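You operate a simulated robot arm through the tools that you are given. There is no shell and no other tool. Be economical: measure what you need, move in short steps, check, and stop when the job is done.

You are at the controls of a simulated robot arm. One attempt, no reset.

## Task
Take the yellow brush and leave it on the purple power bank. Take the sand scoop on the long bench top and put it away on the corner table top. Fetch the orange waste can and set it on the tester bench top. Fetch the felt pad and set it on the long bench top. Put the green tab guard on the low board of the ageing rack. Take the scrub block and leave it on the island bench top on the door side. Take the dustpan and leave it on the check bench top. Put the tongs on the island bench top on the door side. Put the yellow tin on the short bench top. Close the teal parts drawer. Take the snap pot and put it on top of the probe case. Any order will do. Set down upright: orange waste can, felt pad, snap pot.

It is judged by the outcome, as a careful person would: the job done as asked, and still so three seconds after it is handed in. It fails if anything else is knocked over, pushed out of place, dropped, spilled or broken.

## Robot
A 6-joint arm with a fingered hand on a trunk, on a base that drives. Base frame: it is fixed to the floor where the robot stands at the start and does not move with it; the origin is under the middle of the robot, x ahead of it, y to its left, z up. Lengths are in mm, angles in rad, forces in N, time in s.
With the tool pointing down near the work surface it reaches from about 220 to 480 mm from the robot's upright axis, wherever it stands. Its first joint turns from -2.897 to 2.897 rad. Places, roughly: check bench top [-3700, -700, 800]; corner table top [800, 1300, 800]; dustpan (13x13x11 cm) [-1400, 500, 800]; felt pad (6x4x4 cm) [-900, -1000, 800]; green tab guard (3x4x3 cm) [-1800, 200, 800]; island bench top on the door side [-1200, -1100, 800]; long bench top [800, -1300, 800]; low board of the ageing rack [-3800, 1000, 400]; orange waste can (10x14x13 cm) [700, -1100, 800]; probe case [-3500, -2750, 750]; purple power bank [750, 750, 750]; sand scoop (19x6x5 cm) [600, -700, 800]; scrub block (5x8x4 cm) [-1900, 100, 800]; short bench top [800, 300, 800]; snap pot [-3500, -3250, 750]; teal parts drawer [-3400, -300, 200]; tester bench top [-3600, -2500, 800]; tongs (28x6x3 cm) [500, 1000, 800]; yellow brush [500, 250, 750]; yellow tin [500, 1500, 750]. Payload 2.3 kg.
The tool frame sits at the grasp point between the pads (the TCP): z along the fingers, y along the line on which they close. The tips reach 22 mm beyond it. The gripper opens to 112 mm. The gripper's body begins 60 mm behind the TCP. The gripper is a hand of 3 fingers: y runs from the thumb to the fingers, the wrist lies at [0, 0, -218] in the tool frame, and closing takes about 1.5 s.
Orientation is told as [roll, pitch, yaw] about the base's x, y, z axes, in that order, counted from this pose: with the fingers straight down and closing along the base's y, the tool's x points along the base's -x, its y along +y and its z along -z.

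## Interface
- The arm moves only by the tool send_rows. Its arguments are lists of equal length, an entry for each row: "delta_pos": the shift along the tool's x, y, z in units of 100 mm (1.0 is 100 mm), a list of three; "delta_rot": the turn, a rotation vector about the tool's x, y, z in units of 90 degrees (1.0 is 90 degrees), a list of three. In form: {"delta_pos": [[dx, dy, dz], ...], "delta_rot": [[ax, ay, az], ...]}. A call has 1 to 20 rows; each row is the pose to reach, as a shift and turn from the pose commanded when the call began, along the tool's axes at that moment. "claw" is the finger opening in mm, from 0 to 112, set as the call begins (left out, the last holds). A call with a number of a shift or a turn outside -1 to 1 is refused whole. Each row takes 0.2 s and may step no farther than 50 mm and 0.15 rad from the row before; otherwise, or with a gripper value out of range, the whole call is refused. A pose out of reach is approached as far as the arm can. The call stops where the force on the tool passes 40 N (or 10 N more than at its start, if that is more) or the arm is blocked; 0.2 s more then pass. Each finger travels about 72 mm/s and halts on what it meets, pressing with about 25 N; the grip force reading is that of the motor and also rises with nothing between the fingers. The clock runs only during rows and for 0.2 s after the last one: add rows that repeat a pose to give the fingers time. The reply holds the time, the measured pose of the TCP, the force on the tool along the base axes, the opening and the grip force, in the units named above and with some noise, with the torque about the TCP (base axes, N m) and any sound that the robot's microphone picked up.
- Cameras (640 x 400 px; columns grow to the right, rows downward): "scene" is now at [11.1, 132.5, 1541.2]; the picture's right is [-0.10, -1.00, 0.00], its down [-0.81, 0.08, -0.59] and it looks along [0.58, -0.06, -0.81] (base axes); focal length 261 px, centre (320, 200). "wrist" rides on the gripper at [66, 3, -80] in the tool frame; the picture's right is [-0.05, 1.00, 0.00], its down [-0.77, -0.04, -0.64] and it looks along [-0.64, -0.03, 0.77] (tool axes); focal length 275 px, centre (320, 200). There is no depth. A picture from a camera that has moved, and an enlarged one, comes with that camera's place and axes in the base frame and with its lens.
- camera(camera): a new picture of that camera. No time passes.
- move_column(by): slides the trunk up (or, below 0, down) by that many mm; the arm and the scene camera ride with it, the base frame stays. It gives what a move gives, with no picture.
- base_move(legs): drives the robot by 1 to 6 legs, each [ahead, left, turn to the left] in mm, mm and rad, along the robot's own axes; the way and the turn of a leg run together, so that a leg with both is an arc; at most 1500 mm and 3.142 rad a leg. The arm and the cameras ride along, it lands a little off, and it stops where it bumps. It gives what a move gives.
- curl_fingers(finger1, finger2, thumb_bend): sets how far each is bent, from 0 (flat) to 1 (curled in); at 0.3 the hand is open as for a grip, at 0.7 the pads meet at the TCP. One left out holds its place. A second passes; each finger stops where it meets its share of the squeeze, and holds until it gets a number again. A gripper value or a shape takes the hand back. It gives what a move gives, with no picture; readings hold the bend of each and the force on the fingers (four entries, about 0 where the hand has none), thumb and palm.
- hand_shape(shape): the hand has 3 fingers and takes this shape, open, in about a second: jaw (thumb against the fingers, like two jaws); tri (thumb and two fingers); tip (a fingertip pinch); poke (one finger out to press); point (the index stretched); flat (the hand flat); cup (the hand cupped); fist (a fist). The gripper value then closes the fingers along that shape, each until it touches; the sizes above hold for jaw. It gives what a move gives, with no picture.
- aim_head(pan, tilt): turns the head with the scene camera to pan (to the left, within 2.705 rad either way) and tilt (down, from -0.506 to 1.204), counted from straight ahead of the robot. It gives what a move gives.
- enlarge(camera, box): a new picture of the part [left, top, right, bottom] of that camera's present view, enlarged. No time passes.
- hand_in(): hands the job in; it is judged then, once.

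Work in short steps. Places have to be worked out from the pictures, the camera data and where the tool is seen: move nearer, look again, correct. Check each grasp and each placing, and mend what went wrong. You have 535 turns and 318 pictures in all, those below and enlarged ones among them. Open the gripper and draw the arm clear of the work before you hand the job in, unless the task says otherwise; then end with one line.

The tools are called by a JSON object that holds its "api" and its "payload". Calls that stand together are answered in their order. send_rows: Moves the arm, as the interface text tells. Its arguments: {"type":"object","properties":{"delta_pos":{"type":"array"},"delta_rot":{"type":"array"},"claw":{"type":"number"}},"required":["delta_pos","delta_rot"]} The other tools are called the same way: move_column (by) slides the trunk up or down; hand_shape (shape) gives the hand a shape; curl_fingers (finger1, finger2, thumb_bend) moves the fingers one by one; base_move (legs) drives the base; aim_head (pan, tilt) turns the head that bears the scene camera; camera (camera) takes a picture; enlarge (camera, box) takes an enlarged picture of a part of a camera's view; hand_in () hands the job in.

At the start:

```text
time: 0.0
position: [288.5, 20.6, 1034.6]
ee_rot: [0.0, 0.0, 0.002]
force: [-0.3, -0.5, 0.0]
torque: [0.01, -0.01, -0.01]
opening: 112.0
grasp_force: 0.0
shape: jaw
bend: [0.3, 0.3, 0.3]
finger forces: [0.0, 0.0, 0.1, 0.0, 0.0, 0.0]
trunk travel left (down, up): [-475.0, 115.0]
robot x, y, heading: [0.7, -0.9, -0.001]
head pan, tilt: [-0.096, 0.944]
```

scene: 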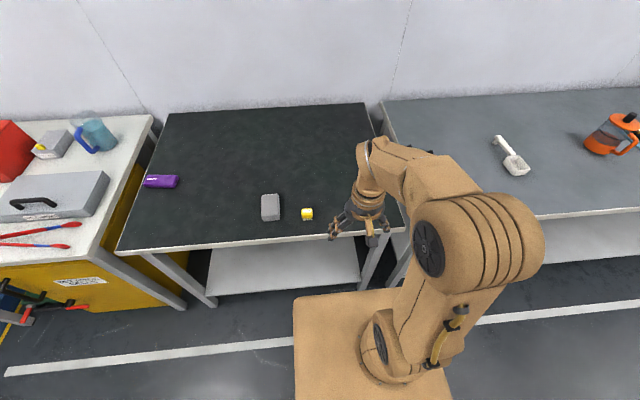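
wrist: 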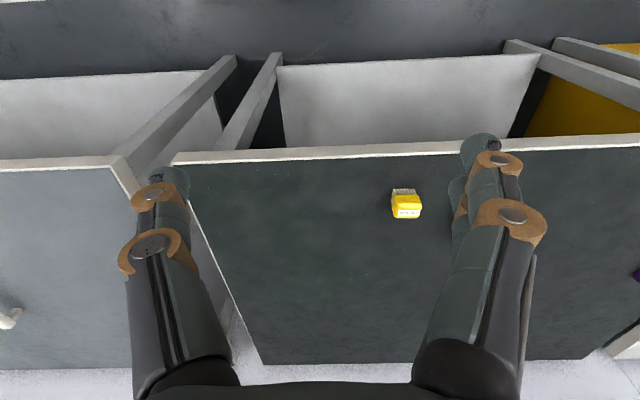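

The brush is ahead on the short bench, with the purple power bank to its left. I'll enlarge both views to place them more exactly.

{"api": "enlarge", "payload": {"camera": "scene", "box": [120, 150, 360, 300]}}

{"api": "enlarge", "payload": {"camera": "wrist", "box": [340, 150, 500, 250]}}

{"api": "enlarge", "payload": {"camera": "scene", "box": [0, 80, 200, 205]}}

```text
2.67 times, centred on (240, 225) of scene
camera zoom: at [11.1, 132.5, 1541.2], right [-0.1, -1.0, 0.0], down [-0.81, 0.08, -0.59], along [0.58, -0.06, -0.81], focal length 695 px, centre (533, 133)
```

zoom: 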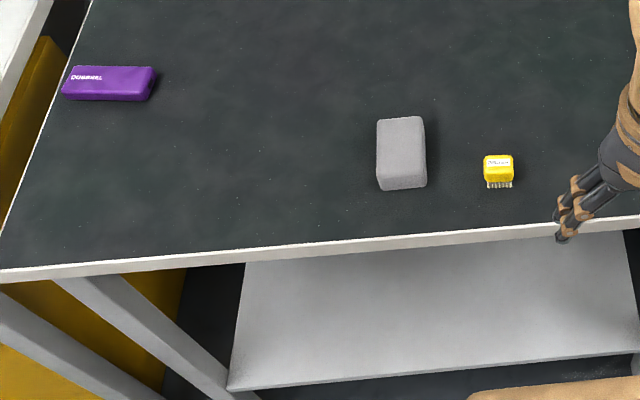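

```text
4.00 times, centred on (420, 200) of wrist
camera zoom: at [221.6, 22.7, 1115.4], right [0.05, 1.0, 0.0], down [0.77, -0.04, 0.64], along [0.64, -0.03, -0.77], focal length 1101 px, centre (-80, 200)
```

zoom: 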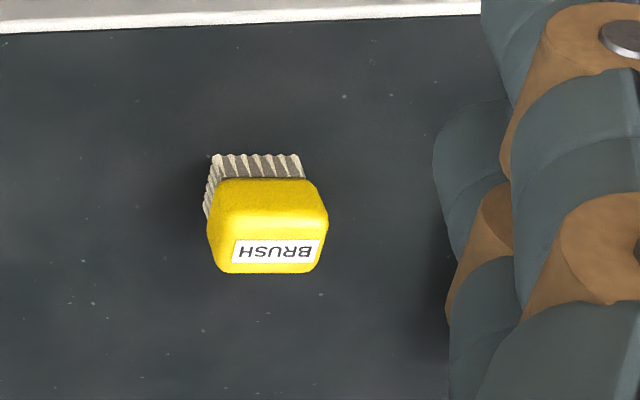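

```text
3.20 times, centred on (100, 142) of scene
camera zoom: at [11.1, 132.5, 1541.2], right [-0.1, -1.0, 0.0], down [-0.81, 0.08, -0.59], along [0.58, -0.06, -0.81], focal length 834 px, centre (1024, 384)
```

zoom: 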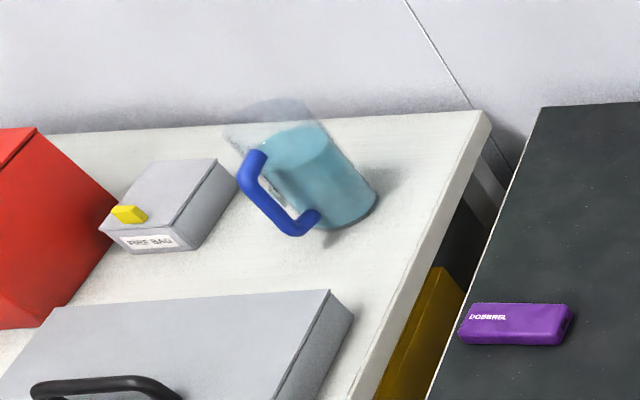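

The bench seems to be about z = 800, with the brush near [480, 130] and the power bank near [675, 650]. I'll look down to see how big the base is and how much room it has in front.

{"api": "aim_head", "payload": {"pan": 0.6, "tilt": 1.2}}

{"api": "camera", "payload": {"camera": "scene"}}

{"api": "aim_head", "payload": {"pan": 0.6, "tilt": 0.5}}

{"api": "camera", "payload": {"camera": "scene"}}

```text
time: 1.1
position: [289.3, 19.0, 1034.6]
ee_rot: [0.0, 0.0, 0.0]
force: [0.2, -1.1, 0.0]
torque: [0.0, 0.01, -0.03]
opening: 111.8
grasp_force: 0.0
shape: jaw
bend: [0.3, 0.3, 0.3]
finger forces: [0.0, 0.1, 0.0, 0.0, 0.1, 0.1]
trunk travel left (down, up): [-475.0, 115.0]
robot x, y, heading: [3.2, 1.2, 0.003]
head pan, tilt: [0.6, 1.201]
```

```text
312 pictures are left
camera scene: at [-15.4, 171.1, 1524.6], right [0.56, -0.83, 0.0], down [-0.77, -0.53, -0.36], along [0.3, 0.2, -0.93], focal length 261 px, centre (320, 200)
```

scene: 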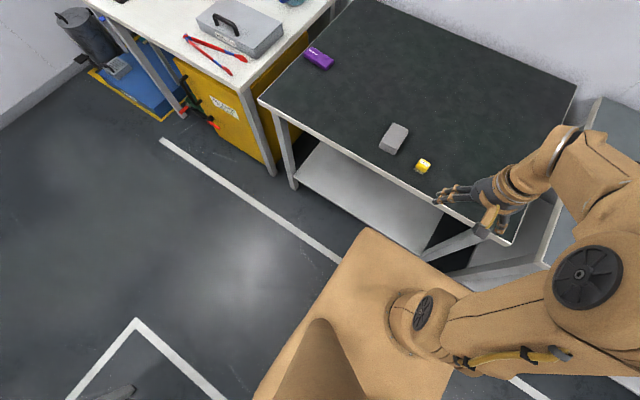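

```text
time: 2.1
position: [289.9, 18.6, 1033.7]
ee_rot: [0.0, 0.0, 0.001]
force: [-0.5, -0.6, 0.0]
torque: [0.01, 0.02, 0.01]
opening: 111.9
grasp_force: 0.1
shape: jaw
bend: [0.3, 0.3, 0.3]
finger forces: [0.1, 0.0, 0.1, 0.1, 0.0, 0.1]
trunk travel left (down, up): [-475.0, 115.0]
robot x, y, heading: [-1.7, 0.2, 0.004]
head pan, tilt: [0.6, 0.499]
```

```text
311 pictures are left
camera scene: at [13.5, 190.9, 1578.2], right [0.56, -0.83, 0.0], down [-0.4, -0.27, -0.88], along [0.72, 0.5, -0.48], focal length 261 px, centre (320, 200)
```

scene: 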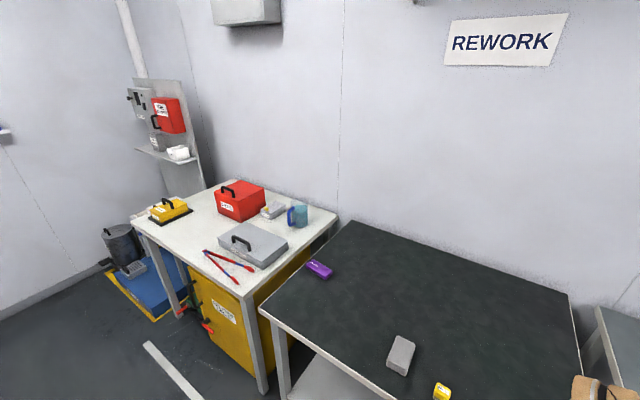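

The plate under the arm seems to reach about 190 mm ahead. I'll lower the trunk by 100 mm to see if the plate rides with it.

{"api": "move_column", "payload": {"by": -100}}

{"api": "aim_head", "payload": {"pan": 0.0, "tilt": 1.2}}

{"api": "camera", "payload": {"camera": "scene"}}

```text
time: 3.5
position: [290.1, 19.7, 935.9]
ee_rot: [0.0, 0.0, 0.0]
force: [-0.9, -0.3, -0.8]
torque: [0.01, 0.03, 0.01]
opening: 111.9
grasp_force: 0.1
shape: jaw
bend: [0.3, 0.3, 0.3]
finger forces: [0.0, 0.0, 0.1, 0.0, 0.0, 0.1]
trunk travel left (down, up): [-375.0, 215.0]
robot x, y, heading: [3.0, 2.7, -0.001]
head pan, tilt: [0.6, 0.499]
```

```text
time: 4.5
position: [289.4, 19.0, 935.0]
ee_rot: [-0.002, -0.002, 0.0]
force: [-0.4, -0.6, 0.0]
torque: [-0.01, 0.01, 0.03]
opening: 111.8
grasp_force: 0.1
shape: jaw
bend: [0.3, 0.3, 0.3]
finger forces: [0.1, 0.0, 0.0, 0.0, 0.0, 0.0]
trunk travel left (down, up): [-375.0, 215.0]
robot x, y, heading: [1.6, 2.8, 0.002]
head pan, tilt: [0.0, 1.201]
```

```text
310 pictures are left
camera scene: at [-5.6, 139.6, 1424.6], right [0.0, -1.0, 0.0], down [-0.93, 0.0, -0.36], along [0.36, 0.0, -0.93], focal length 261 px, centre (320, 200)
```

scene: 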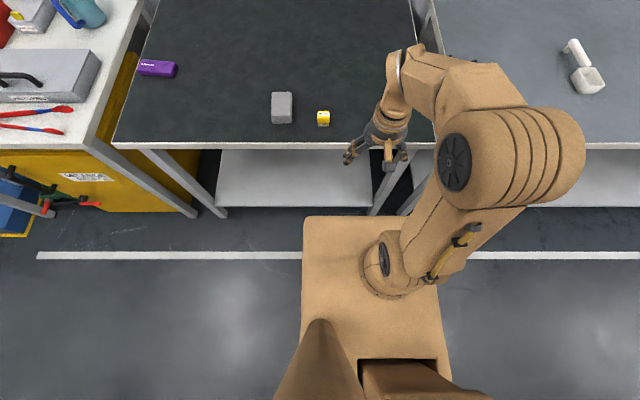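

The plate rides with the trunk and ends about 200 mm ahead of the robot's middle, clear of the bench edge at about x = 404. I'll drive a little ahead and left so the brush is comfortably within reach.

{"api": "base_move", "payload": {"legs": [[80, 100, 0]]}}

{"api": "camera", "payload": {"camera": "wrist"}}

```text
time: 5.8
position: [369.1, 121.1, 935.2]
ee_rot: [0.0, 0.0, 0.001]
force: [0.3, -0.4, -0.2]
torque: [-0.01, 0.02, 0.01]
opening: 111.8
grasp_force: 0.1
shape: jaw
bend: [0.3, 0.3, 0.3]
finger forces: [0.0, 0.0, 0.0, 0.1, 0.1, 0.1]
trunk travel left (down, up): [-375.0, 215.0]
robot x, y, heading: [76.5, 101.6, 0.0]
head pan, tilt: [0.0, 1.201]
```

```text
309 pictures are left
camera wrist: at [301.0, 124.4, 1015.3], right [0.05, 1.0, 0.0], down [0.77, -0.03, 0.64], along [0.63, -0.03, -0.77], focal length 275 px, centre (320, 200)
```

wrist: 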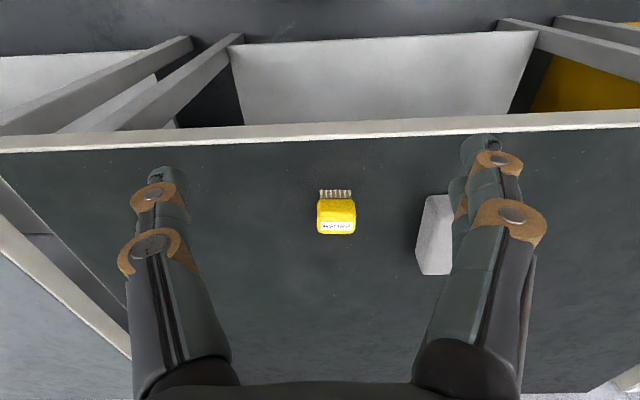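

Both cameras put the brush at about [479, 131, 823]. I'll move above it and look again.

{"api": "send_rows", "payload": {"delta_pos": [[-0.4, 0.03, 0.1], [-0.8, 0.07, 0.2], [-1.0, 0.1, 0.4], [-1.0, 0.1, 0.4]], "delta_rot": [[0, 0, 0], [0, 0, 0], [0, 0, 0], [0, 0, 0]], "claw": 90}}

{"api": "camera", "payload": {"camera": "wrist"}}

```text
time: 6.8
position: [468.9, 129.9, 894.1]
ee_rot: [0.002, 0.0, 0.002]
force: [-0.5, -0.3, 0.5]
torque: [0.0, 0.0, 0.0]
opening: 90.5
grasp_force: 0.1
shape: jaw
bend: [0.59, 0.59, 0.55]
finger forces: [0.0, 0.0, 0.0, 0.0, 0.0, 0.0]
trunk travel left (down, up): [-375.0, 215.0]
robot x, y, heading: [81.6, 100.5, 0.004]
head pan, tilt: [0.0, 1.201]
```

```text
308 pictures are left
camera wrist: at [401.4, 133.1, 974.3], right [0.04, 1.0, 0.0], down [0.77, -0.03, 0.64], along [0.64, -0.03, -0.77], focal length 275 px, centre (320, 200)
```

wrist: 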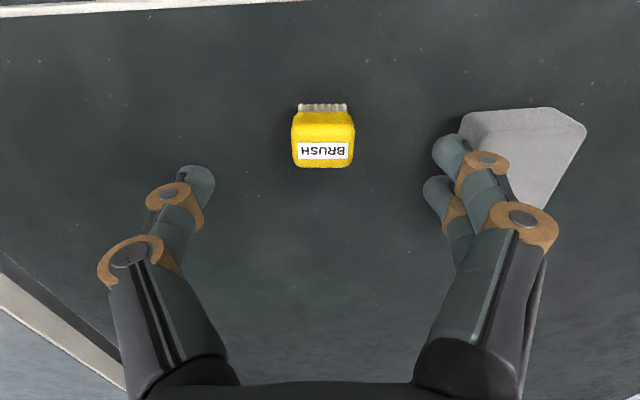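

The brush is confirmed at [479, 131]. I'll go down with the opening narrowed to clear the grey block, then close.

{"api": "send_rows", "payload": {"delta_pos": [[-0.1, 0.01, 0.2], [-0.1, 0.01, 0.4], [-0.1, 0.01, 0.55], [-0.1, 0.01, 0.66], [-0.1, 0.01, 0.66]], "delta_rot": [[0, 0, 0], [0, 0, 0], [0, 0, 0], [0, 0, 0], [0, 0, 0]], "claw": 74}}

{"api": "camera", "payload": {"camera": "wrist"}}

```text
time: 8.0
position: [477.3, 132.8, 829.4]
ee_rot: [0.0, -0.001, 0.003]
force: [-0.5, 0.9, 0.3]
torque: [0.01, -0.01, 0.02]
opening: 74.5
grasp_force: 0.1
shape: jaw
bend: [0.69, 0.69, 0.66]
finger forces: [0.1, 0.1, 0.0, 0.0, 0.1, 0.1]
trunk travel left (down, up): [-375.0, 215.0]
robot x, y, heading: [79.6, 98.0, 0.004]
head pan, tilt: [0.0, 1.201]
```

```text
307 pictures are left
camera wrist: at [410.4, 135.5, 909.9], right [0.05, 1.0, 0.0], down [0.77, -0.04, 0.64], along [0.64, -0.03, -0.77], focal length 275 px, centre (320, 200)
```

wrist: 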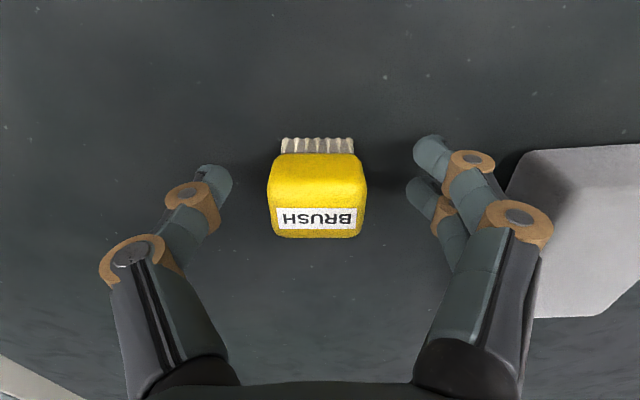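

The fingers straddle the brush. I'll close on it.

{"api": "send_rows", "payload": {"delta_pos": [[0, 0, 0.03], [0, 0, 0.03], [0, 0, 0.03], [0, 0, 0.03], [0, 0, 0.03], [0, 0, 0.03]], "delta_rot": [[0, 0, 0], [0, 0, 0], [0, 0, 0], [0, 0, 0], [0, 0, 0], [0, 0, 0]], "claw": 10}}

{"api": "send_rows", "payload": {"delta_pos": [[0, 0, -0.3], [0, 0, -0.7], [0, 0, -1.0]], "delta_rot": [[0, 0, 0], [0, 0, 0], [0, 0, 0]]}}

{"api": "camera", "payload": {"camera": "wrist"}}

```text
time: 9.4
position: [478.6, 131.8, 826.2]
ee_rot: [0.0, 0.0, 0.004]
force: [0.1, -0.6, -0.5]
torque: [-0.02, -0.01, 0.01]
opening: 28.5
grasp_force: 25.5
shape: jaw
bend: [0.74, 0.74, 0.7]
finger forces: [11.7, 12.1, 0.0, 0.0, 22.6, 0.0]
trunk travel left (down, up): [-375.0, 215.0]
robot x, y, heading: [81.6, 98.8, 0.003]
head pan, tilt: [0.0, 1.201]
```

```text
time: 10.2
position: [479.7, 130.5, 927.6]
ee_rot: [0.0, 0.001, 0.001]
force: [0.0, -0.6, 0.0]
torque: [-0.02, -0.01, -0.01]
opening: 28.7
grasp_force: 24.7
shape: jaw
bend: [0.74, 0.74, 0.7]
finger forces: [11.7, 12.1, 0.1, 0.0, 22.3, 0.0]
trunk travel left (down, up): [-375.0, 215.0]
robot x, y, heading: [76.6, 100.9, 0.002]
head pan, tilt: [0.0, 1.201]
```

```text
306 pictures are left
camera wrist: at [412.0, 133.4, 1007.4], right [0.04, 1.0, 0.0], down [0.77, -0.03, 0.64], along [0.64, -0.03, -0.77], focal length 275 px, centre (320, 200)
```

wrist: 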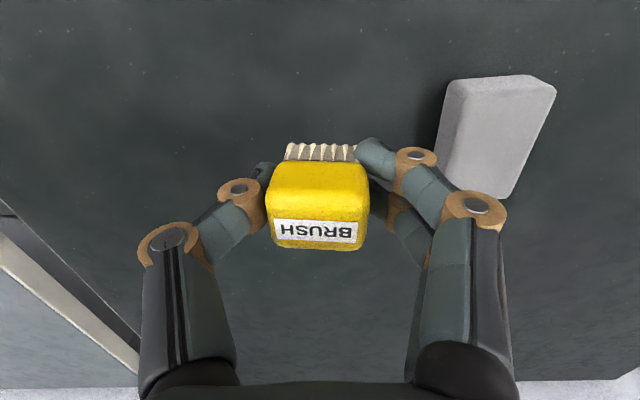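

The brush is held. Next is the power bank at about [673, 650], so I'll drive along the bench with the arm high.

{"api": "base_move", "payload": {"legs": [[0, 500, 0], [80, 30, 0]]}}

{"api": "camera", "payload": {"camera": "scene"}}

{"api": "camera", "payload": {"camera": "wrist"}}

```text
time: 13.8
position: [559.7, 659.1, 927.3]
ee_rot: [0.0, 0.001, -0.003]
force: [-0.4, 0.4, -0.1]
torque: [-0.02, 0.03, 0.03]
opening: 28.6
grasp_force: 25.2
shape: jaw
bend: [0.74, 0.74, 0.7]
finger forces: [11.8, 12.0, 0.0, 0.0, 22.2, 0.0]
trunk travel left (down, up): [-375.0, 215.0]
robot x, y, heading: [157.3, 630.3, -0.001]
head pan, tilt: [0.0, 1.201]
```

```text
305 pictures are left
camera scene: at [153.9, 770.7, 1424.5], right [0.0, -1.0, 0.0], down [-0.93, 0.0, -0.36], along [0.36, 0.0, -0.93], focal length 261 px, centre (320, 200)
```

scene: 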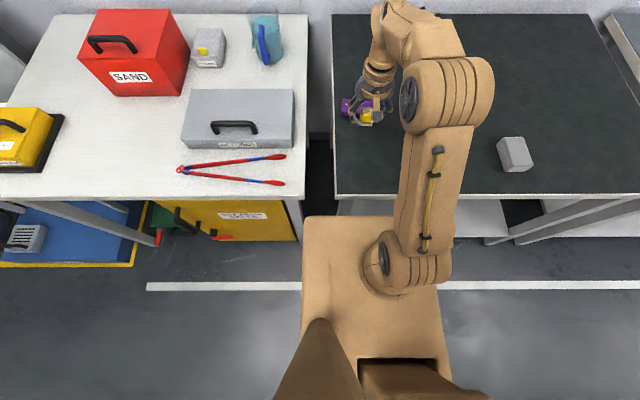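

```text
304 pictures are left
camera wrist: at [492.1, 662.2, 1006.7], right [0.05, 1.0, 0.0], down [0.77, -0.04, 0.64], along [0.63, -0.03, -0.77], focal length 275 px, centre (320, 200)
```

wrist: 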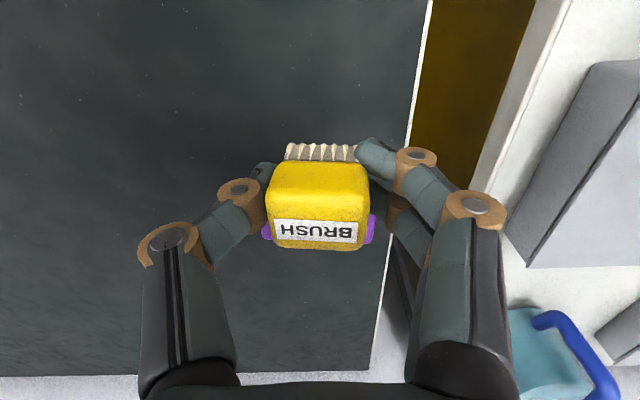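

The brush hides the power bank in this view. I'll shift the arm sideways to see the bank's place better.

{"api": "send_rows", "payload": {"delta_pos": [[0, -0.4, 0], [0, -0.8, 0], [0, -1.0, 0]], "delta_rot": [[0, 0, 0], [0, 0, 0], [0, 0, 0]]}}

{"api": "camera", "payload": {"camera": "wrist"}}

{"api": "enlarge", "payload": {"camera": "scene", "box": [310, 60, 470, 160]}}

```text
time: 14.6
position: [559.4, 558.3, 924.7]
ee_rot: [-0.002, 0.0, -0.002]
force: [0.1, -0.1, -0.7]
torque: [-0.03, 0.0, -0.01]
opening: 28.4
grasp_force: 24.4
shape: jaw
bend: [0.74, 0.74, 0.7]
finger forces: [11.8, 12.2, 0.1, 0.1, 21.7, 0.1]
trunk travel left (down, up): [-375.0, 215.0]
robot x, y, heading: [157.0, 633.0, -0.006]
head pan, tilt: [0.0, 1.201]
```

```text
303 pictures are left
camera wrist: at [491.5, 561.3, 1006.4], right [0.05, 1.0, 0.0], down [0.77, -0.04, 0.64], along [0.64, -0.03, -0.77], focal length 275 px, centre (320, 200)
```

wrist: 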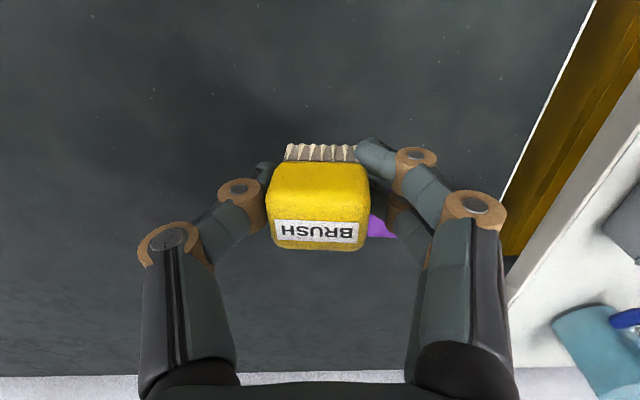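

```text
4.00 times, centred on (390, 110) of scene
camera zoom: at [152.8, 770.1, 1424.6], right [0.0, -1.0, 0.0], down [-0.93, 0.0, -0.36], along [0.36, 0.0, -0.93], focal length 1042 px, centre (40, 560)
```

zoom: 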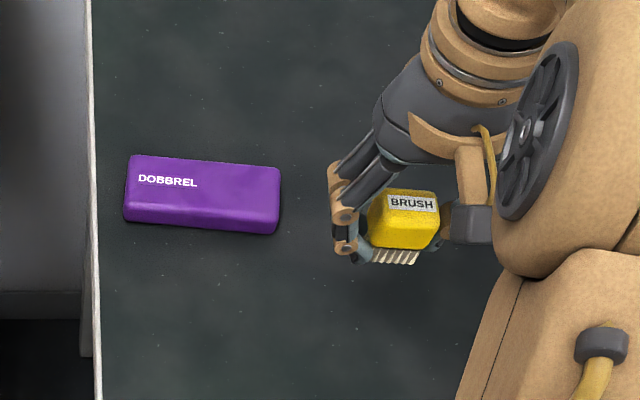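

The power bank's top spans about x 656–698 and y 600–705, at z ≈ 820. I'll move the brush out over its centre and see whether the arm gets that far.

{"api": "send_rows", "payload": {"delta_pos": [[0, 0.4, 0], [-0.2, 0.8, 0], [-0.6, 0.94, 0], [-0.9, 0.94, 0], [-0.9, 0.94, 0]], "delta_rot": [[0, 0, 0], [0, 0, 0], [0, 0, 0], [0, 0, 0], [0, 0, 0]]}}

{"api": "send_rows", "payload": {"delta_pos": [[-0.26, 0, 0.1], [-0.26, 0, 0.4], [-0.26, 0, 0.4]], "delta_rot": [[0, 0, 0], [0, 0, 0], [0, 0, 0]]}}

```text
time: 15.8
position: [643.2, 653.3, 923.7]
ee_rot: [-0.002, -0.001, -0.003]
force: [-0.3, -0.2, -0.6]
torque: [0.02, 0.02, 0.03]
opening: 28.1
grasp_force: 25.1
shape: jaw
bend: [0.74, 0.74, 0.71]
finger forces: [11.9, 12.5, 0.0, 0.0, 20.2, 0.0]
out of reach, approached as far as the arm can: row 4, 5
trunk travel left (down, up): [-375.0, 215.0]
robot x, y, heading: [156.0, 633.1, -0.002]
head pan, tilt: [0.0, 1.201]
```

```text
time: 16.6
position: [654.2, 660.5, 880.4]
ee_rot: [0.0, -0.001, -0.003]
force: [1.0, -0.9, -0.3]
torque: [0.0, -0.01, 0.0]
opening: 28.2
grasp_force: 24.9
shape: jaw
bend: [0.74, 0.74, 0.71]
finger forces: [12.0, 12.4, 0.1, 0.1, 20.4, 0.0]
out of reach, approached as far as the arm can: row 1, 2, 3
trunk travel left (down, up): [-375.0, 215.0]
robot x, y, heading: [158.3, 628.7, -0.001]
head pan, tilt: [0.0, 1.201]
```

It's about 20 mm short, and reach grows as the tool gets lower relative to the trunk. I'll raise the trunk by 100 mm and bring the arm down to match.

{"api": "move_column", "payload": {"by": 100}}

{"api": "send_rows", "payload": {"delta_pos": [[0, 0, 0.4], [0, 0, 0.8], [0, 0, 0.95], [0, 0, 0.95]], "delta_rot": [[0, 0, 0], [0, 0, 0], [0, 0, 0], [0, 0, 0]]}}

```text
time: 17.9
position: [654.0, 660.5, 981.9]
ee_rot: [-0.001, 0.001, -0.002]
force: [0.6, -0.4, -1.1]
torque: [-0.03, -0.01, -0.02]
opening: 28.3
grasp_force: 25.0
shape: jaw
bend: [0.74, 0.74, 0.71]
finger forces: [11.9, 12.4, 0.1, 0.0, 20.4, 0.0]
trunk travel left (down, up): [-475.0, 115.0]
robot x, y, heading: [158.9, 631.8, -0.002]
head pan, tilt: [0.0, 1.201]
```

```text
time: 18.9
position: [653.2, 661.7, 887.6]
ee_rot: [0.0, 0.0, -0.001]
force: [0.1, -0.4, -0.1]
torque: [0.01, -0.01, -0.01]
opening: 28.3
grasp_force: 25.0
shape: jaw
bend: [0.74, 0.74, 0.71]
finger forces: [11.9, 12.4, 0.1, 0.1, 20.2, 0.0]
trunk travel left (down, up): [-475.0, 115.0]
robot x, y, heading: [160.0, 631.4, -0.004]
head pan, tilt: [0.0, 1.201]
```

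No out-of-reach warning this time, and the command now starts from where the arm actually is. I'll step to the target x and y.

{"api": "send_rows", "payload": {"delta_pos": [[-0.12, -0.05, 0], [-0.23, -0.09, 0.1], [-0.23, -0.09, 0.2]], "delta_rot": [[0, 0, 0], [0, 0, 0], [0, 0, 0]]}}

{"api": "enlarge", "payload": {"camera": "scene", "box": [310, 60, 470, 160]}}

```text
time: 19.8
position: [659.8, 656.3, 875.9]
ee_rot: [-0.002, -0.001, -0.004]
force: [0.1, 0.0, -0.6]
torque: [0.02, -0.03, 0.0]
opening: 28.0
grasp_force: 25.0
shape: jaw
bend: [0.74, 0.74, 0.71]
finger forces: [11.9, 12.5, 0.0, 0.0, 20.0, 0.0]
out of reach, approached as far as the arm can: row 1, 2, 3
trunk travel left (down, up): [-475.0, 115.0]
robot x, y, heading: [159.5, 632.1, -0.002]
head pan, tilt: [0.0, 1.201]
```

```text
4.00 times, centred on (390, 110) of scene
camera zoom: at [152.9, 770.3, 1524.6], right [0.0, -1.0, 0.0], down [-0.93, 0.0, -0.36], along [0.36, 0.0, -0.93], focal length 1042 px, centre (40, 560)
```

zoom: 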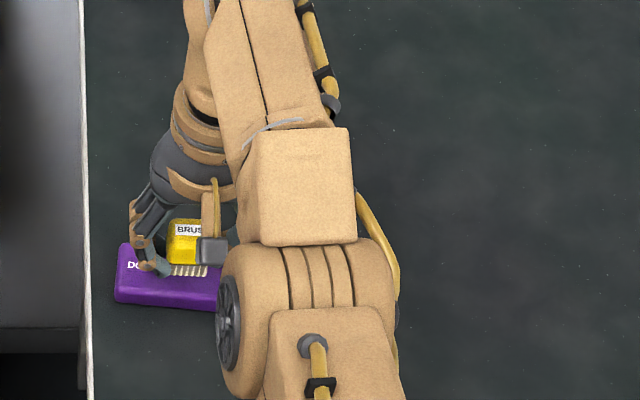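

It's 17 mm short, and the plate still has room before the bench edge. I'll creep the base forward 18 mm with the brush held clear above the bank.

{"api": "base_move", "payload": {"legs": [[18, -3, 0]]}}

{"api": "enlarge", "payload": {"camera": "wrist", "box": [160, 100, 480, 300]}}

```text
time: 20.5
position: [677.8, 652.5, 876.4]
ee_rot: [-0.001, 0.001, -0.005]
force: [-0.3, 1.1, -0.5]
torque: [0.02, -0.01, 0.03]
opening: 27.9
grasp_force: 25.2
shape: jaw
bend: [0.74, 0.74, 0.71]
finger forces: [11.9, 12.3, 0.1, 0.0, 20.1, 0.0]
trunk travel left (down, up): [-475.0, 115.0]
robot x, y, heading: [176.4, 628.4, -0.005]
head pan, tilt: [0.0, 1.201]
```

```text
2.00 times, centred on (320, 200) of wrist
camera zoom: at [610.9, 655.8, 956.5], right [0.05, 1.0, 0.0], down [0.77, -0.04, 0.64], along [0.63, -0.03, -0.77], focal length 551 px, centre (320, 200)
```

zoom: 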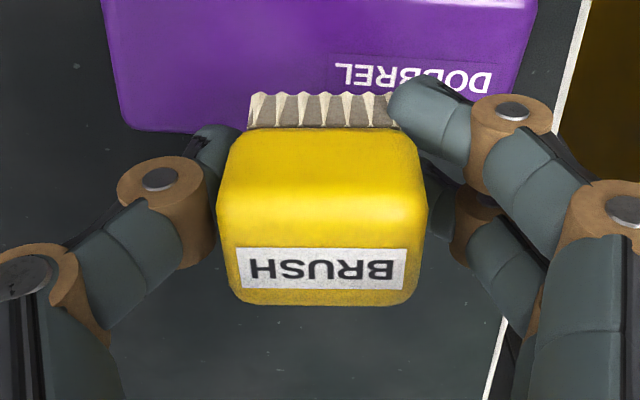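

The bank's far edge is at x ≈ 691, so its centre is about 671. I'll shift 6 mm back and lower the brush until it touches.

{"api": "send_rows", "payload": {"delta_pos": [[0.06, 0, 0.05], [0.06, 0, 0.15], [0.06, 0, 0.22], [0.06, 0, 0.26], [0.06, 0, 0.27]], "delta_rot": [[0, 0, 0], [0, 0, 0], [0, 0, 0], [0, 0, 0], [0, 0, 0]]}}

{"api": "enlarge", "payload": {"camera": "scene", "box": [330, 80, 410, 130]}}

```text
time: 21.7
position: [672.4, 652.1, 849.1]
ee_rot: [0.0, 0.002, -0.003]
force: [0.4, -0.2, -0.7]
torque: [0.02, 0.01, 0.03]
opening: 28.2
grasp_force: 25.1
shape: jaw
bend: [0.74, 0.74, 0.71]
finger forces: [11.9, 12.4, 0.0, 0.0, 20.0, 0.0]
out of reach, approached as far as the arm can: row 1
trunk travel left (down, up): [-475.0, 115.0]
robot x, y, heading: [180.7, 628.8, -0.001]
head pan, tilt: [0.0, 1.201]
```

```text
8.00 times, centred on (370, 105) of scene
camera zoom: at [171.0, 767.3, 1524.6], right [0.0, -1.0, 0.0], down [-0.93, 0.0, -0.36], along [0.36, 0.0, -0.93], focal length 2085 px, centre (-80, 960)
```

zoom: 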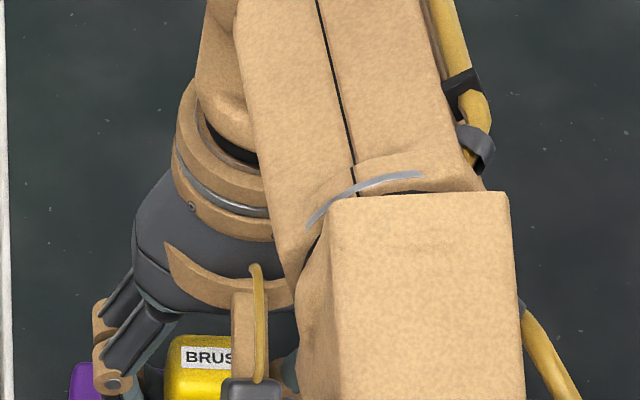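

There's no contact yet. I'll lower 2 mm per row and watch the force.

{"api": "send_rows", "payload": {"delta_pos": [[0, 0, 0.02], [0, 0, 0.03]], "delta_rot": [[0, 0, 0], [0, 0, 0]]}}

{"api": "enlarge", "payload": {"camera": "scene", "box": [310, 95, 406, 155]}}

```text
time: 22.3
position: [673.2, 651.2, 845.5]
ee_rot: [0.001, 0.001, -0.003]
force: [0.3, -0.6, -0.1]
torque: [-0.04, 0.0, 0.05]
opening: 27.9
grasp_force: 25.1
shape: jaw
bend: [0.74, 0.74, 0.71]
finger forces: [11.9, 12.4, 0.1, 0.0, 20.1, 0.1]
trunk travel left (down, up): [-475.0, 115.0]
robot x, y, heading: [175.1, 626.3, -0.003]
head pan, tilt: [0.0, 1.201]
```

```text
6.67 times, centred on (358, 125) of scene
camera zoom: at [171.0, 767.3, 1524.6], right [0.0, -1.0, 0.0], down [-0.93, 0.0, -0.36], along [0.36, 0.0, -0.93], focal length 1737 px, centre (67, 700)
```

zoom: 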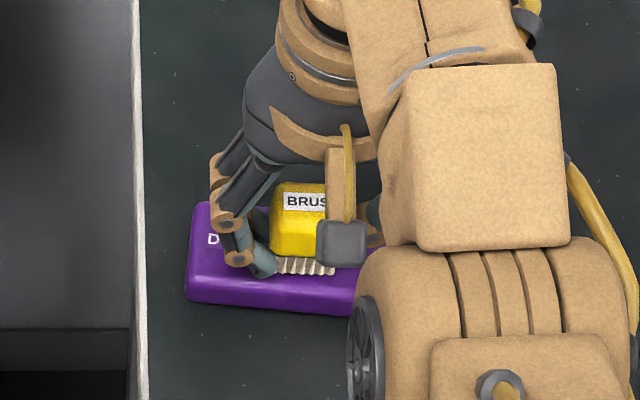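

The bristles sit over the middle of the bank's top. I'll keep lowering until it touches.

{"api": "send_rows", "payload": {"delta_pos": [[0, 0, 0.02], [0, 0, 0.03], [0, 0, 0.04]], "delta_rot": [[0, 0, 0], [0, 0, 0], [0, 0, 0]]}}

```text
time: 23.1
position: [671.8, 652.9, 843.1]
ee_rot: [-0.001, -0.003, -0.003]
force: [0.5, 0.9, 4.3]
torque: [0.08, -0.01, 0.04]
opening: 28.2
grasp_force: 25.0
shape: jaw
bend: [0.74, 0.74, 0.72]
finger forces: [13.3, 15.5, 0.0, 0.0, 19.9, 0.0]
trunk travel left (down, up): [-475.0, 115.0]
robot x, y, heading: [174.3, 627.4, -0.007]
head pan, tilt: [0.0, 1.201]
```

It touched with about 4 N. I'll open gently, then rise.

{"api": "send_rows", "payload": {"delta_pos": [[0, 0, -0.01], [0, 0, -0.01], [0, 0, -0.01], [0, 0, -0.01]], "delta_rot": [[0, 0, 0], [0, 0, 0], [0, 0, 0], [0, 0, 0]], "claw": 60}}

{"api": "send_rows", "payload": {"delta_pos": [[0, 0, -0.3], [0, 0, -0.7], [0.4, 0, -1.0]], "delta_rot": [[0, 0, 0], [0, 0, 0], [0, 0, 0]]}}

{"api": "camera", "payload": {"camera": "wrist"}}

{"api": "camera", "payload": {"camera": "scene"}}

```text
time: 24.1
position: [671.7, 653.1, 844.0]
ee_rot: [0.001, -0.001, -0.003]
force: [-0.5, -1.0, 3.5]
torque: [0.07, -0.02, 0.02]
opening: 58.2
grasp_force: 0.0
shape: jaw
bend: [0.73, 0.73, 0.7]
finger forces: [1.5, 1.5, 0.0, 0.0, 0.1, 0.0]
trunk travel left (down, up): [-475.0, 115.0]
robot x, y, heading: [174.0, 631.9, -0.008]
head pan, tilt: [0.0, 1.201]
```

```text
time: 24.9
position: [673.9, 654.7, 933.5]
ee_rot: [0.0, 0.002, -0.005]
force: [0.2, -0.1, 0.3]
torque: [0.01, 0.01, 0.0]
opening: 59.5
grasp_force: 0.1
shape: jaw
bend: [0.72, 0.72, 0.7]
finger forces: [0.1, 0.0, 0.0, 0.0, 0.0, 0.0]
out of reach, approached as far as the arm can: row 1, 2, 3
trunk travel left (down, up): [-475.0, 115.0]
robot x, y, heading: [179.0, 628.2, -0.005]
head pan, tilt: [0.0, 1.201]
```

```text
297 pictures are left
camera wrist: at [607.2, 658.0, 1014.8], right [0.05, 1.0, 0.0], down [0.77, -0.04, 0.63], along [0.63, -0.03, -0.77], focal length 275 px, centre (320, 200)
```

wrist: 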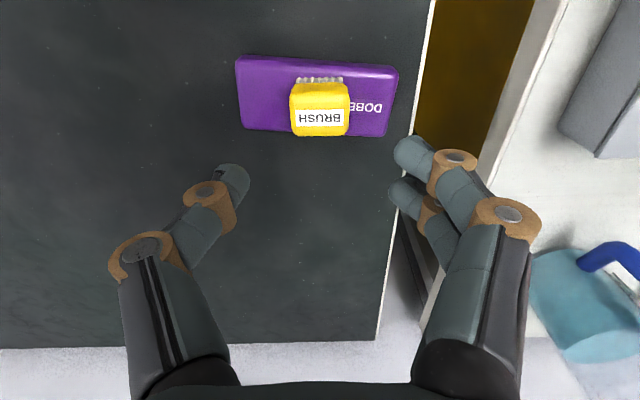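

```text
296 pictures are left
camera scene: at [170.9, 767.3, 1524.5], right [0.0, -1.0, 0.0], down [-0.93, 0.0, -0.36], along [0.36, 0.0, -0.93], focal length 261 px, centre (320, 200)
```

scene: 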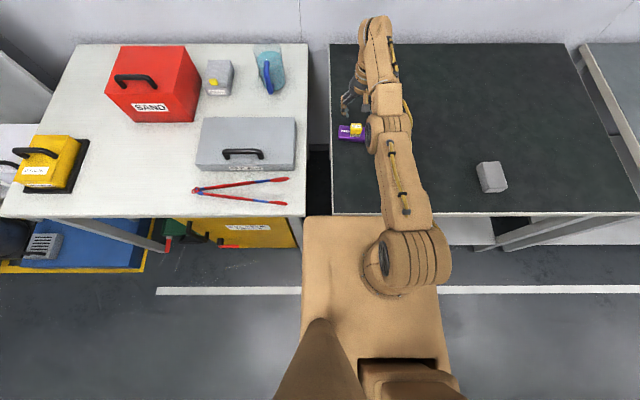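

The brush is on the power bank. Next are the yellow tin and a place for it on the short bench, so I'll enlarge the corner table.

{"api": "enlarge", "payload": {"camera": "scene", "box": [0, 110, 144, 200]}}

{"api": "enlarge", "payload": {"camera": "scene", "box": [150, 40, 310, 230]}}

```text
4.44 times, centred on (72, 155) of scene
camera zoom: at [170.9, 767.3, 1524.5], right [0.0, -1.0, 0.0], down [-0.93, 0.0, -0.36], along [0.36, 0.0, -0.93], focal length 1158 px, centre (1422, 400)
```

zoom: 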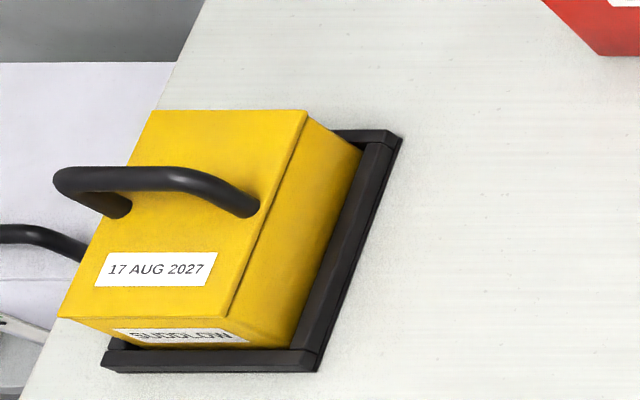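

```text
2.11 times, centred on (230, 135) of scene
camera zoom: at [170.9, 767.3, 1524.5], right [0.0, -1.0, 0.0], down [-0.93, 0.0, -0.36], along [0.36, 0.0, -0.93], focal length 549 px, centre (510, 337)
```

zoom: 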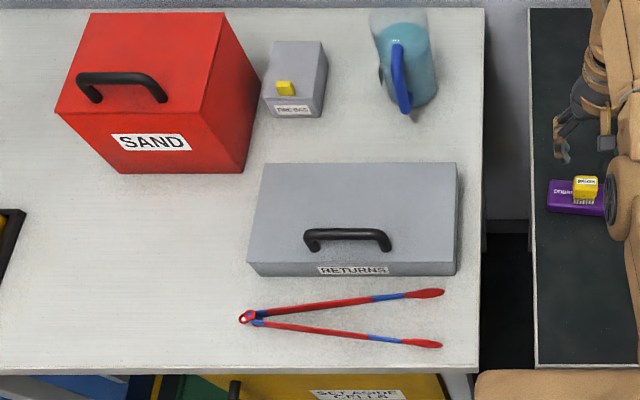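

The yellow tin has an arch handle and sits in a black tray. I'll back off, raise the arm, and drive to the left in front of it.

{"api": "send_rows", "payload": {"delta_pos": [[0.4, 0, -0.3], [0.8, 0, -0.6], [1.0, 0, -0.9], [1.0, 0, -1.0]], "delta_rot": [[0, 0, 0], [0, 0, 0], [0, 0, 0], [0, 0, 0]], "claw": 80}}

{"api": "base_move", "payload": {"legs": [[-160, 0, 0], [0, 840, 0]]}}

{"api": "aim_head", "payload": {"pan": 0.0, "tilt": 0.9}}

{"api": "camera", "payload": {"camera": "scene"}}

{"api": "camera", "payload": {"camera": "wrist"}}

```text
time: 25.9
position: [664.7, 657.3, 996.3]
ee_rot: [-0.001, 0.003, -0.004]
force: [0.3, 0.4, -0.7]
torque: [-0.01, 0.03, -0.02]
opening: 79.8
grasp_force: 0.0
shape: jaw
bend: [0.66, 0.66, 0.63]
finger forces: [0.1, 0.0, 0.0, 0.0, 0.1, 0.1]
out of reach, approached as far as the arm can: row 1, 2, 3, 4
trunk travel left (down, up): [-475.0, 115.0]
robot x, y, heading: [174.6, 628.8, -0.005]
head pan, tilt: [0.0, 1.201]
```

```text
time: 31.4
position: [500.5, 1502.9, 994.2]
ee_rot: [0.0, 0.001, 0.013]
force: [0.0, -0.1, -0.4]
torque: [0.03, -0.04, 0.01]
opening: 79.6
grasp_force: 0.0
shape: jaw
bend: [0.66, 0.66, 0.63]
finger forces: [0.1, 0.1, 0.1, 0.1, 0.0, 0.0]
trunk travel left (down, up): [-475.0, 115.0]
robot x, y, heading: [11.3, 1463.1, 0.014]
head pan, tilt: [0.0, 1.201]
```

```text
time: 32.2
position: [500.0, 1502.2, 995.9]
ee_rot: [-0.001, 0.002, 0.012]
force: [0.4, -1.5, 0.7]
torque: [-0.02, -0.02, -0.02]
opening: 79.5
grasp_force: 0.0
shape: jaw
bend: [0.66, 0.66, 0.63]
finger forces: [0.0, 0.0, 0.0, 0.0, 0.0, 0.0]
trunk travel left (down, up): [-475.0, 115.0]
robot x, y, heading: [13.7, 1464.0, 0.01]
head pan, tilt: [0.0, 0.901]
```

```text
293 pictures are left
camera scene: at [24.2, 1604.3, 1544.3], right [0.01, -1.0, 0.0], down [-0.78, -0.01, -0.62], along [0.62, 0.01, -0.78], focal length 261 px, centre (320, 200)
```

scene: 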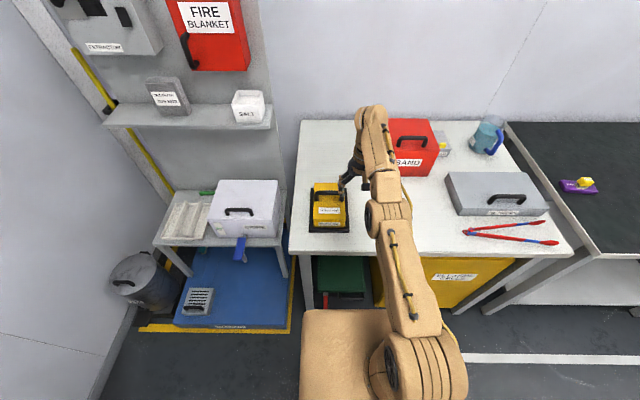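

```text
292 pictures are left
camera wrist: at [433.2, 1504.7, 1077.1], right [0.03, 1.0, 0.0], down [0.77, -0.03, 0.63], along [0.63, -0.02, -0.77], focal length 275 px, centre (320, 200)
```

wrist: 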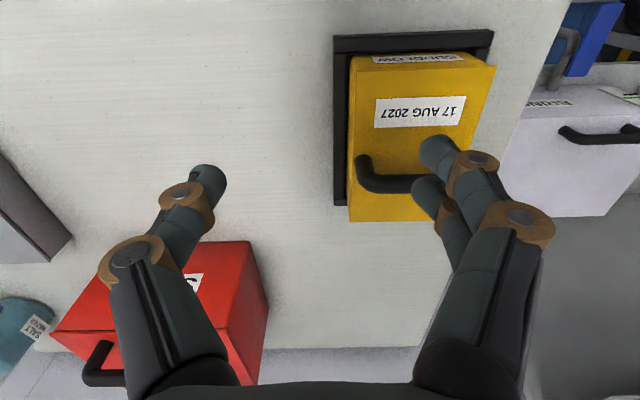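

The tin is right beside the fingers. I'll draw the arm back and take a clearer look.

{"api": "send_rows", "payload": {"delta_pos": [[0.4, -0.1, 0], [0.8, -0.2, 0], [1.0, -0.3, 0]], "delta_rot": [[0, 0, 0], [0, 0, 0], [0, 0, 0]]}}

{"api": "enlarge", "payload": {"camera": "scene", "box": [270, 150, 390, 250]}}

{"api": "camera", "payload": {"camera": "wrist"}}

```text
time: 33.0
position: [500.0, 1501.2, 996.7]
ee_rot: [0.0, 0.003, 0.012]
force: [-0.4, -0.2, 0.4]
torque: [0.0, -0.02, -0.05]
opening: 79.7
grasp_force: 0.0
shape: jaw
bend: [0.66, 0.66, 0.63]
finger forces: [0.0, 0.0, 0.0, 0.0, 0.1, 0.0]
out of reach, approached as far as the arm can: row 1, 2, 3
trunk travel left (down, up): [-475.0, 115.0]
robot x, y, heading: [8.8, 1465.1, 0.01]
head pan, tilt: [0.0, 0.901]
```

```text
4.00 times, centred on (330, 200) of scene
camera zoom: at [24.2, 1604.2, 1544.4], right [0.01, -1.0, 0.0], down [-0.78, -0.01, -0.62], along [0.62, 0.01, -0.78], focal length 1042 px, centre (280, 200)
```

zoom: 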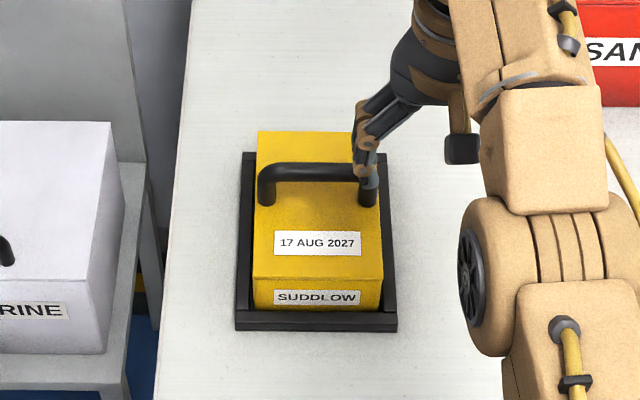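

```text
290 pictures are left
camera wrist: at [433.2, 1504.7, 1077.1], right [0.03, 1.0, 0.0], down [0.77, -0.03, 0.63], along [0.63, -0.02, -0.77], focal length 275 px, centre (320, 200)
```

wrist: 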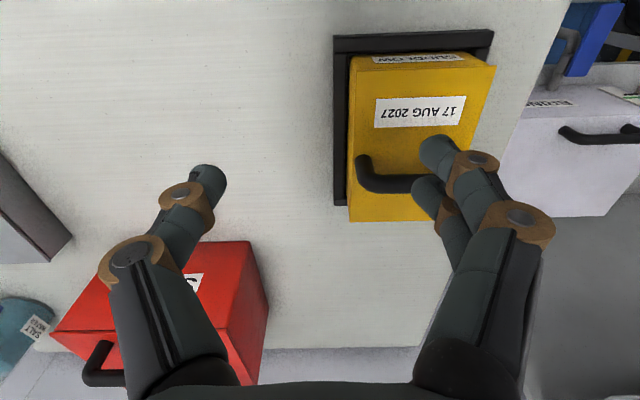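

The arm seems to be stuck at full stretch. I'll try a small step down and back.

{"api": "send_rows", "payload": {"delta_pos": [[0.0, 0, 0.1], [0.1, 0, 0.2], [0.3, -0.1, 0.2], [0.5, -0.2, 0.2]], "delta_rot": [[0, 0, 0], [0, 0, 0], [0, 0, 0], [0, 0, 0]]}}

```text
time: 34.0
position: [503.2, 1494.2, 983.9]
ee_rot: [0.0, 0.003, 0.013]
force: [0.0, -0.5, -0.2]
torque: [0.04, -0.02, 0.01]
opening: 79.5
grasp_force: 0.1
shape: jaw
bend: [0.66, 0.66, 0.63]
finger forces: [0.1, 0.0, 0.1, 0.0, 0.1, 0.0]
out of reach, approached as far as the arm can: row 2, 3, 4
trunk travel left (down, up): [-475.0, 115.0]
robot x, y, heading: [12.4, 1462.9, 0.013]
head pan, tilt: [0.0, 0.901]
```

Only moves inward along the stretch fail. I'll go sideways away from the tin, then straight down to bend the elbow.

{"api": "send_rows", "payload": {"delta_pos": [[0, -0.3, 0.02], [0, -0.6, 0.05], [0, -0.9, 0.1]], "delta_rot": [[0, 0, 0], [0, 0, 0], [0, 0, 0]]}}

{"api": "send_rows", "payload": {"delta_pos": [[0, 0, 0.2], [0, 0, 0.4], [0.1, 0, 0.5], [0.3, 0, 0.5], [0.6, 0, 0.5]], "delta_rot": [[0, 0, 0], [0, 0, 0], [0, 0, 0], [0, 0, 0], [0, 0, 0]]}}

```text
time: 34.8
position: [503.7, 1404.4, 972.1]
ee_rot: [-0.001, 0.003, 0.012]
force: [-0.4, 0.2, 0.3]
torque: [0.03, -0.04, 0.0]
opening: 79.6
grasp_force: 0.1
shape: jaw
bend: [0.66, 0.66, 0.63]
finger forces: [0.0, 0.1, 0.0, 0.0, 0.0, 0.0]
trunk travel left (down, up): [-475.0, 115.0]
robot x, y, heading: [9.8, 1465.6, 0.01]
head pan, tilt: [0.0, 0.901]
```

```text
time: 36.0
position: [506.2, 1402.2, 925.1]
ee_rot: [0.001, 0.005, 0.013]
force: [-0.3, -1.0, -0.1]
torque: [0.0, 0.01, -0.01]
opening: 80.0
grasp_force: 0.0
shape: jaw
bend: [0.66, 0.66, 0.63]
finger forces: [0.1, 0.0, 0.0, 0.1, 0.0, 0.0]
out of reach, approached as far as the arm can: row 3, 4, 5
trunk travel left (down, up): [-475.0, 115.0]
robot x, y, heading: [12.0, 1466.3, 0.014]
head pan, tilt: [0.0, 0.901]
```

I'll go lower over the empty tabletop here and then try inward again.

{"api": "send_rows", "payload": {"delta_pos": [[0, 0, 0.3], [0, 0, 0.7], [0.1, 0, 0.78], [0.3, 0, 0.78], [0.6, 0, 0.7]], "delta_rot": [[0, 0, 0], [0, 0, 0], [0, 0, 0], [0, 0, 0], [0, 0, 0]]}}

```text
time: 37.2
position: [505.1, 1399.7, 848.0]
ee_rot: [0.0, 0.005, 0.014]
force: [0.0, -1.1, -0.4]
torque: [-0.02, 0.01, 0.0]
opening: 79.6
grasp_force: 0.1
shape: jaw
bend: [0.66, 0.66, 0.63]
finger forces: [0.0, 0.1, 0.0, 0.0, 0.0, 0.0]
out of reach, approached as far as the arm can: row 3, 4, 5
trunk travel left (down, up): [-475.0, 115.0]
robot x, y, heading: [13.3, 1461.9, 0.012]
head pan, tilt: [0.0, 0.901]
```

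Inward is still refused. I'll try a tilt step, which shifts the wrist, combined with a larger inward move.

{"api": "send_rows", "payload": {"delta_pos": [[0.3, 0, -0.1], [0.6, 0, -0.2], [0.9, 0, -0.2]], "delta_rot": [[0, -0.08, 0], [0, -0.16, 0], [0, -0.2, 0]]}}

```text
time: 38.0
position: [538.0, 1382.5, 819.3]
ee_rot: [0.026, -0.253, -0.002]
force: [-24.0, 5.5, 74.7]
torque: [-1.54, 0.66, -0.44]
opening: 79.8
grasp_force: 0.0
shape: jaw
bend: [0.66, 0.66, 0.66]
finger forces: [23.4, 0.0, 0.1, 0.1, 51.1, 0.0]
out of reach, approached as far as the arm can: row 1, 2, 3
trunk travel left (down, up): [-475.0, 115.0]
robot x, y, heading: [10.1, 1467.4, 0.013]
head pan, tilt: [0.0, 0.901]
stopped in row 3: the force on the tool passed its limit at 468 N (the readings are from after the stop); the commanded pose is now the measured one
```

The fingertips pressed the empty tabletop. I'll lift with the trunk right away and look.

{"api": "move_column", "payload": {"by": 60}}

{"api": "camera", "payload": {"camera": "scene"}}

```text
time: 39.0
position: [542.6, 1382.1, 869.5]
ee_rot: [0.028, -0.233, -0.002]
force: [0.7, 0.1, -0.4]
torque: [-0.01, 0.0, -0.03]
opening: 80.1
grasp_force: 0.1
shape: jaw
bend: [0.66, 0.66, 0.63]
finger forces: [0.1, 0.0, 0.0, 0.0, 0.0, 0.0]
trunk travel left (down, up): [-535.0, 55.0]
robot x, y, heading: [12.2, 1466.0, 0.012]
head pan, tilt: [0.0, 0.901]
```

```text
289 pictures are left
camera scene: at [24.6, 1604.3, 1604.3], right [0.01, -1.0, 0.0], down [-0.78, -0.01, -0.62], along [0.62, 0.01, -0.78], focal length 261 px, centre (320, 200)
```

scene: 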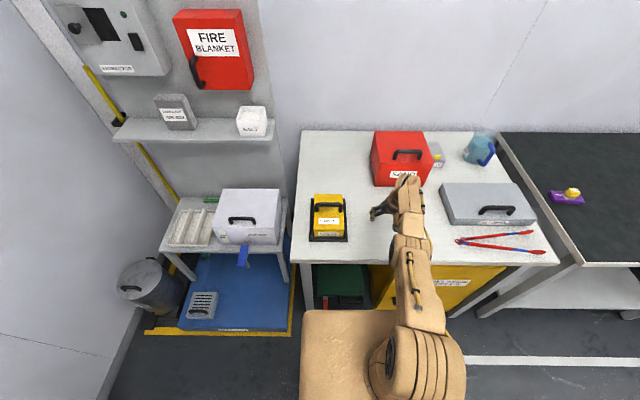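

It's clear again and nothing on the table has moved. The stop may have unlocked the elbow a little, so I'll try an inward and upward move along the tilted axes.

{"api": "send_rows", "payload": {"delta_pos": [[0.17, 0, -0.14], [0.34, 0, -0.28], [0.68, 0, -0.5]], "delta_rot": [[0, 0, 0], [0, 0, 0], [0, 0, 0]]}}

```text
time: 39.8
position: [465.0, 1380.7, 902.4]
ee_rot: [0.027, -0.239, -0.002]
force: [-0.7, -0.3, 0.1]
torque: [0.0, 0.0, 0.0]
opening: 79.9
grasp_force: 0.1
shape: jaw
bend: [0.66, 0.66, 0.63]
finger forces: [0.0, 0.1, 0.0, 0.0, 0.1, 0.0]
out of reach, approached as far as the arm can: row 1, 2
trunk travel left (down, up): [-535.0, 55.0]
robot x, y, heading: [14.2, 1464.1, 0.012]
head pan, tilt: [0.0, 0.901]
```

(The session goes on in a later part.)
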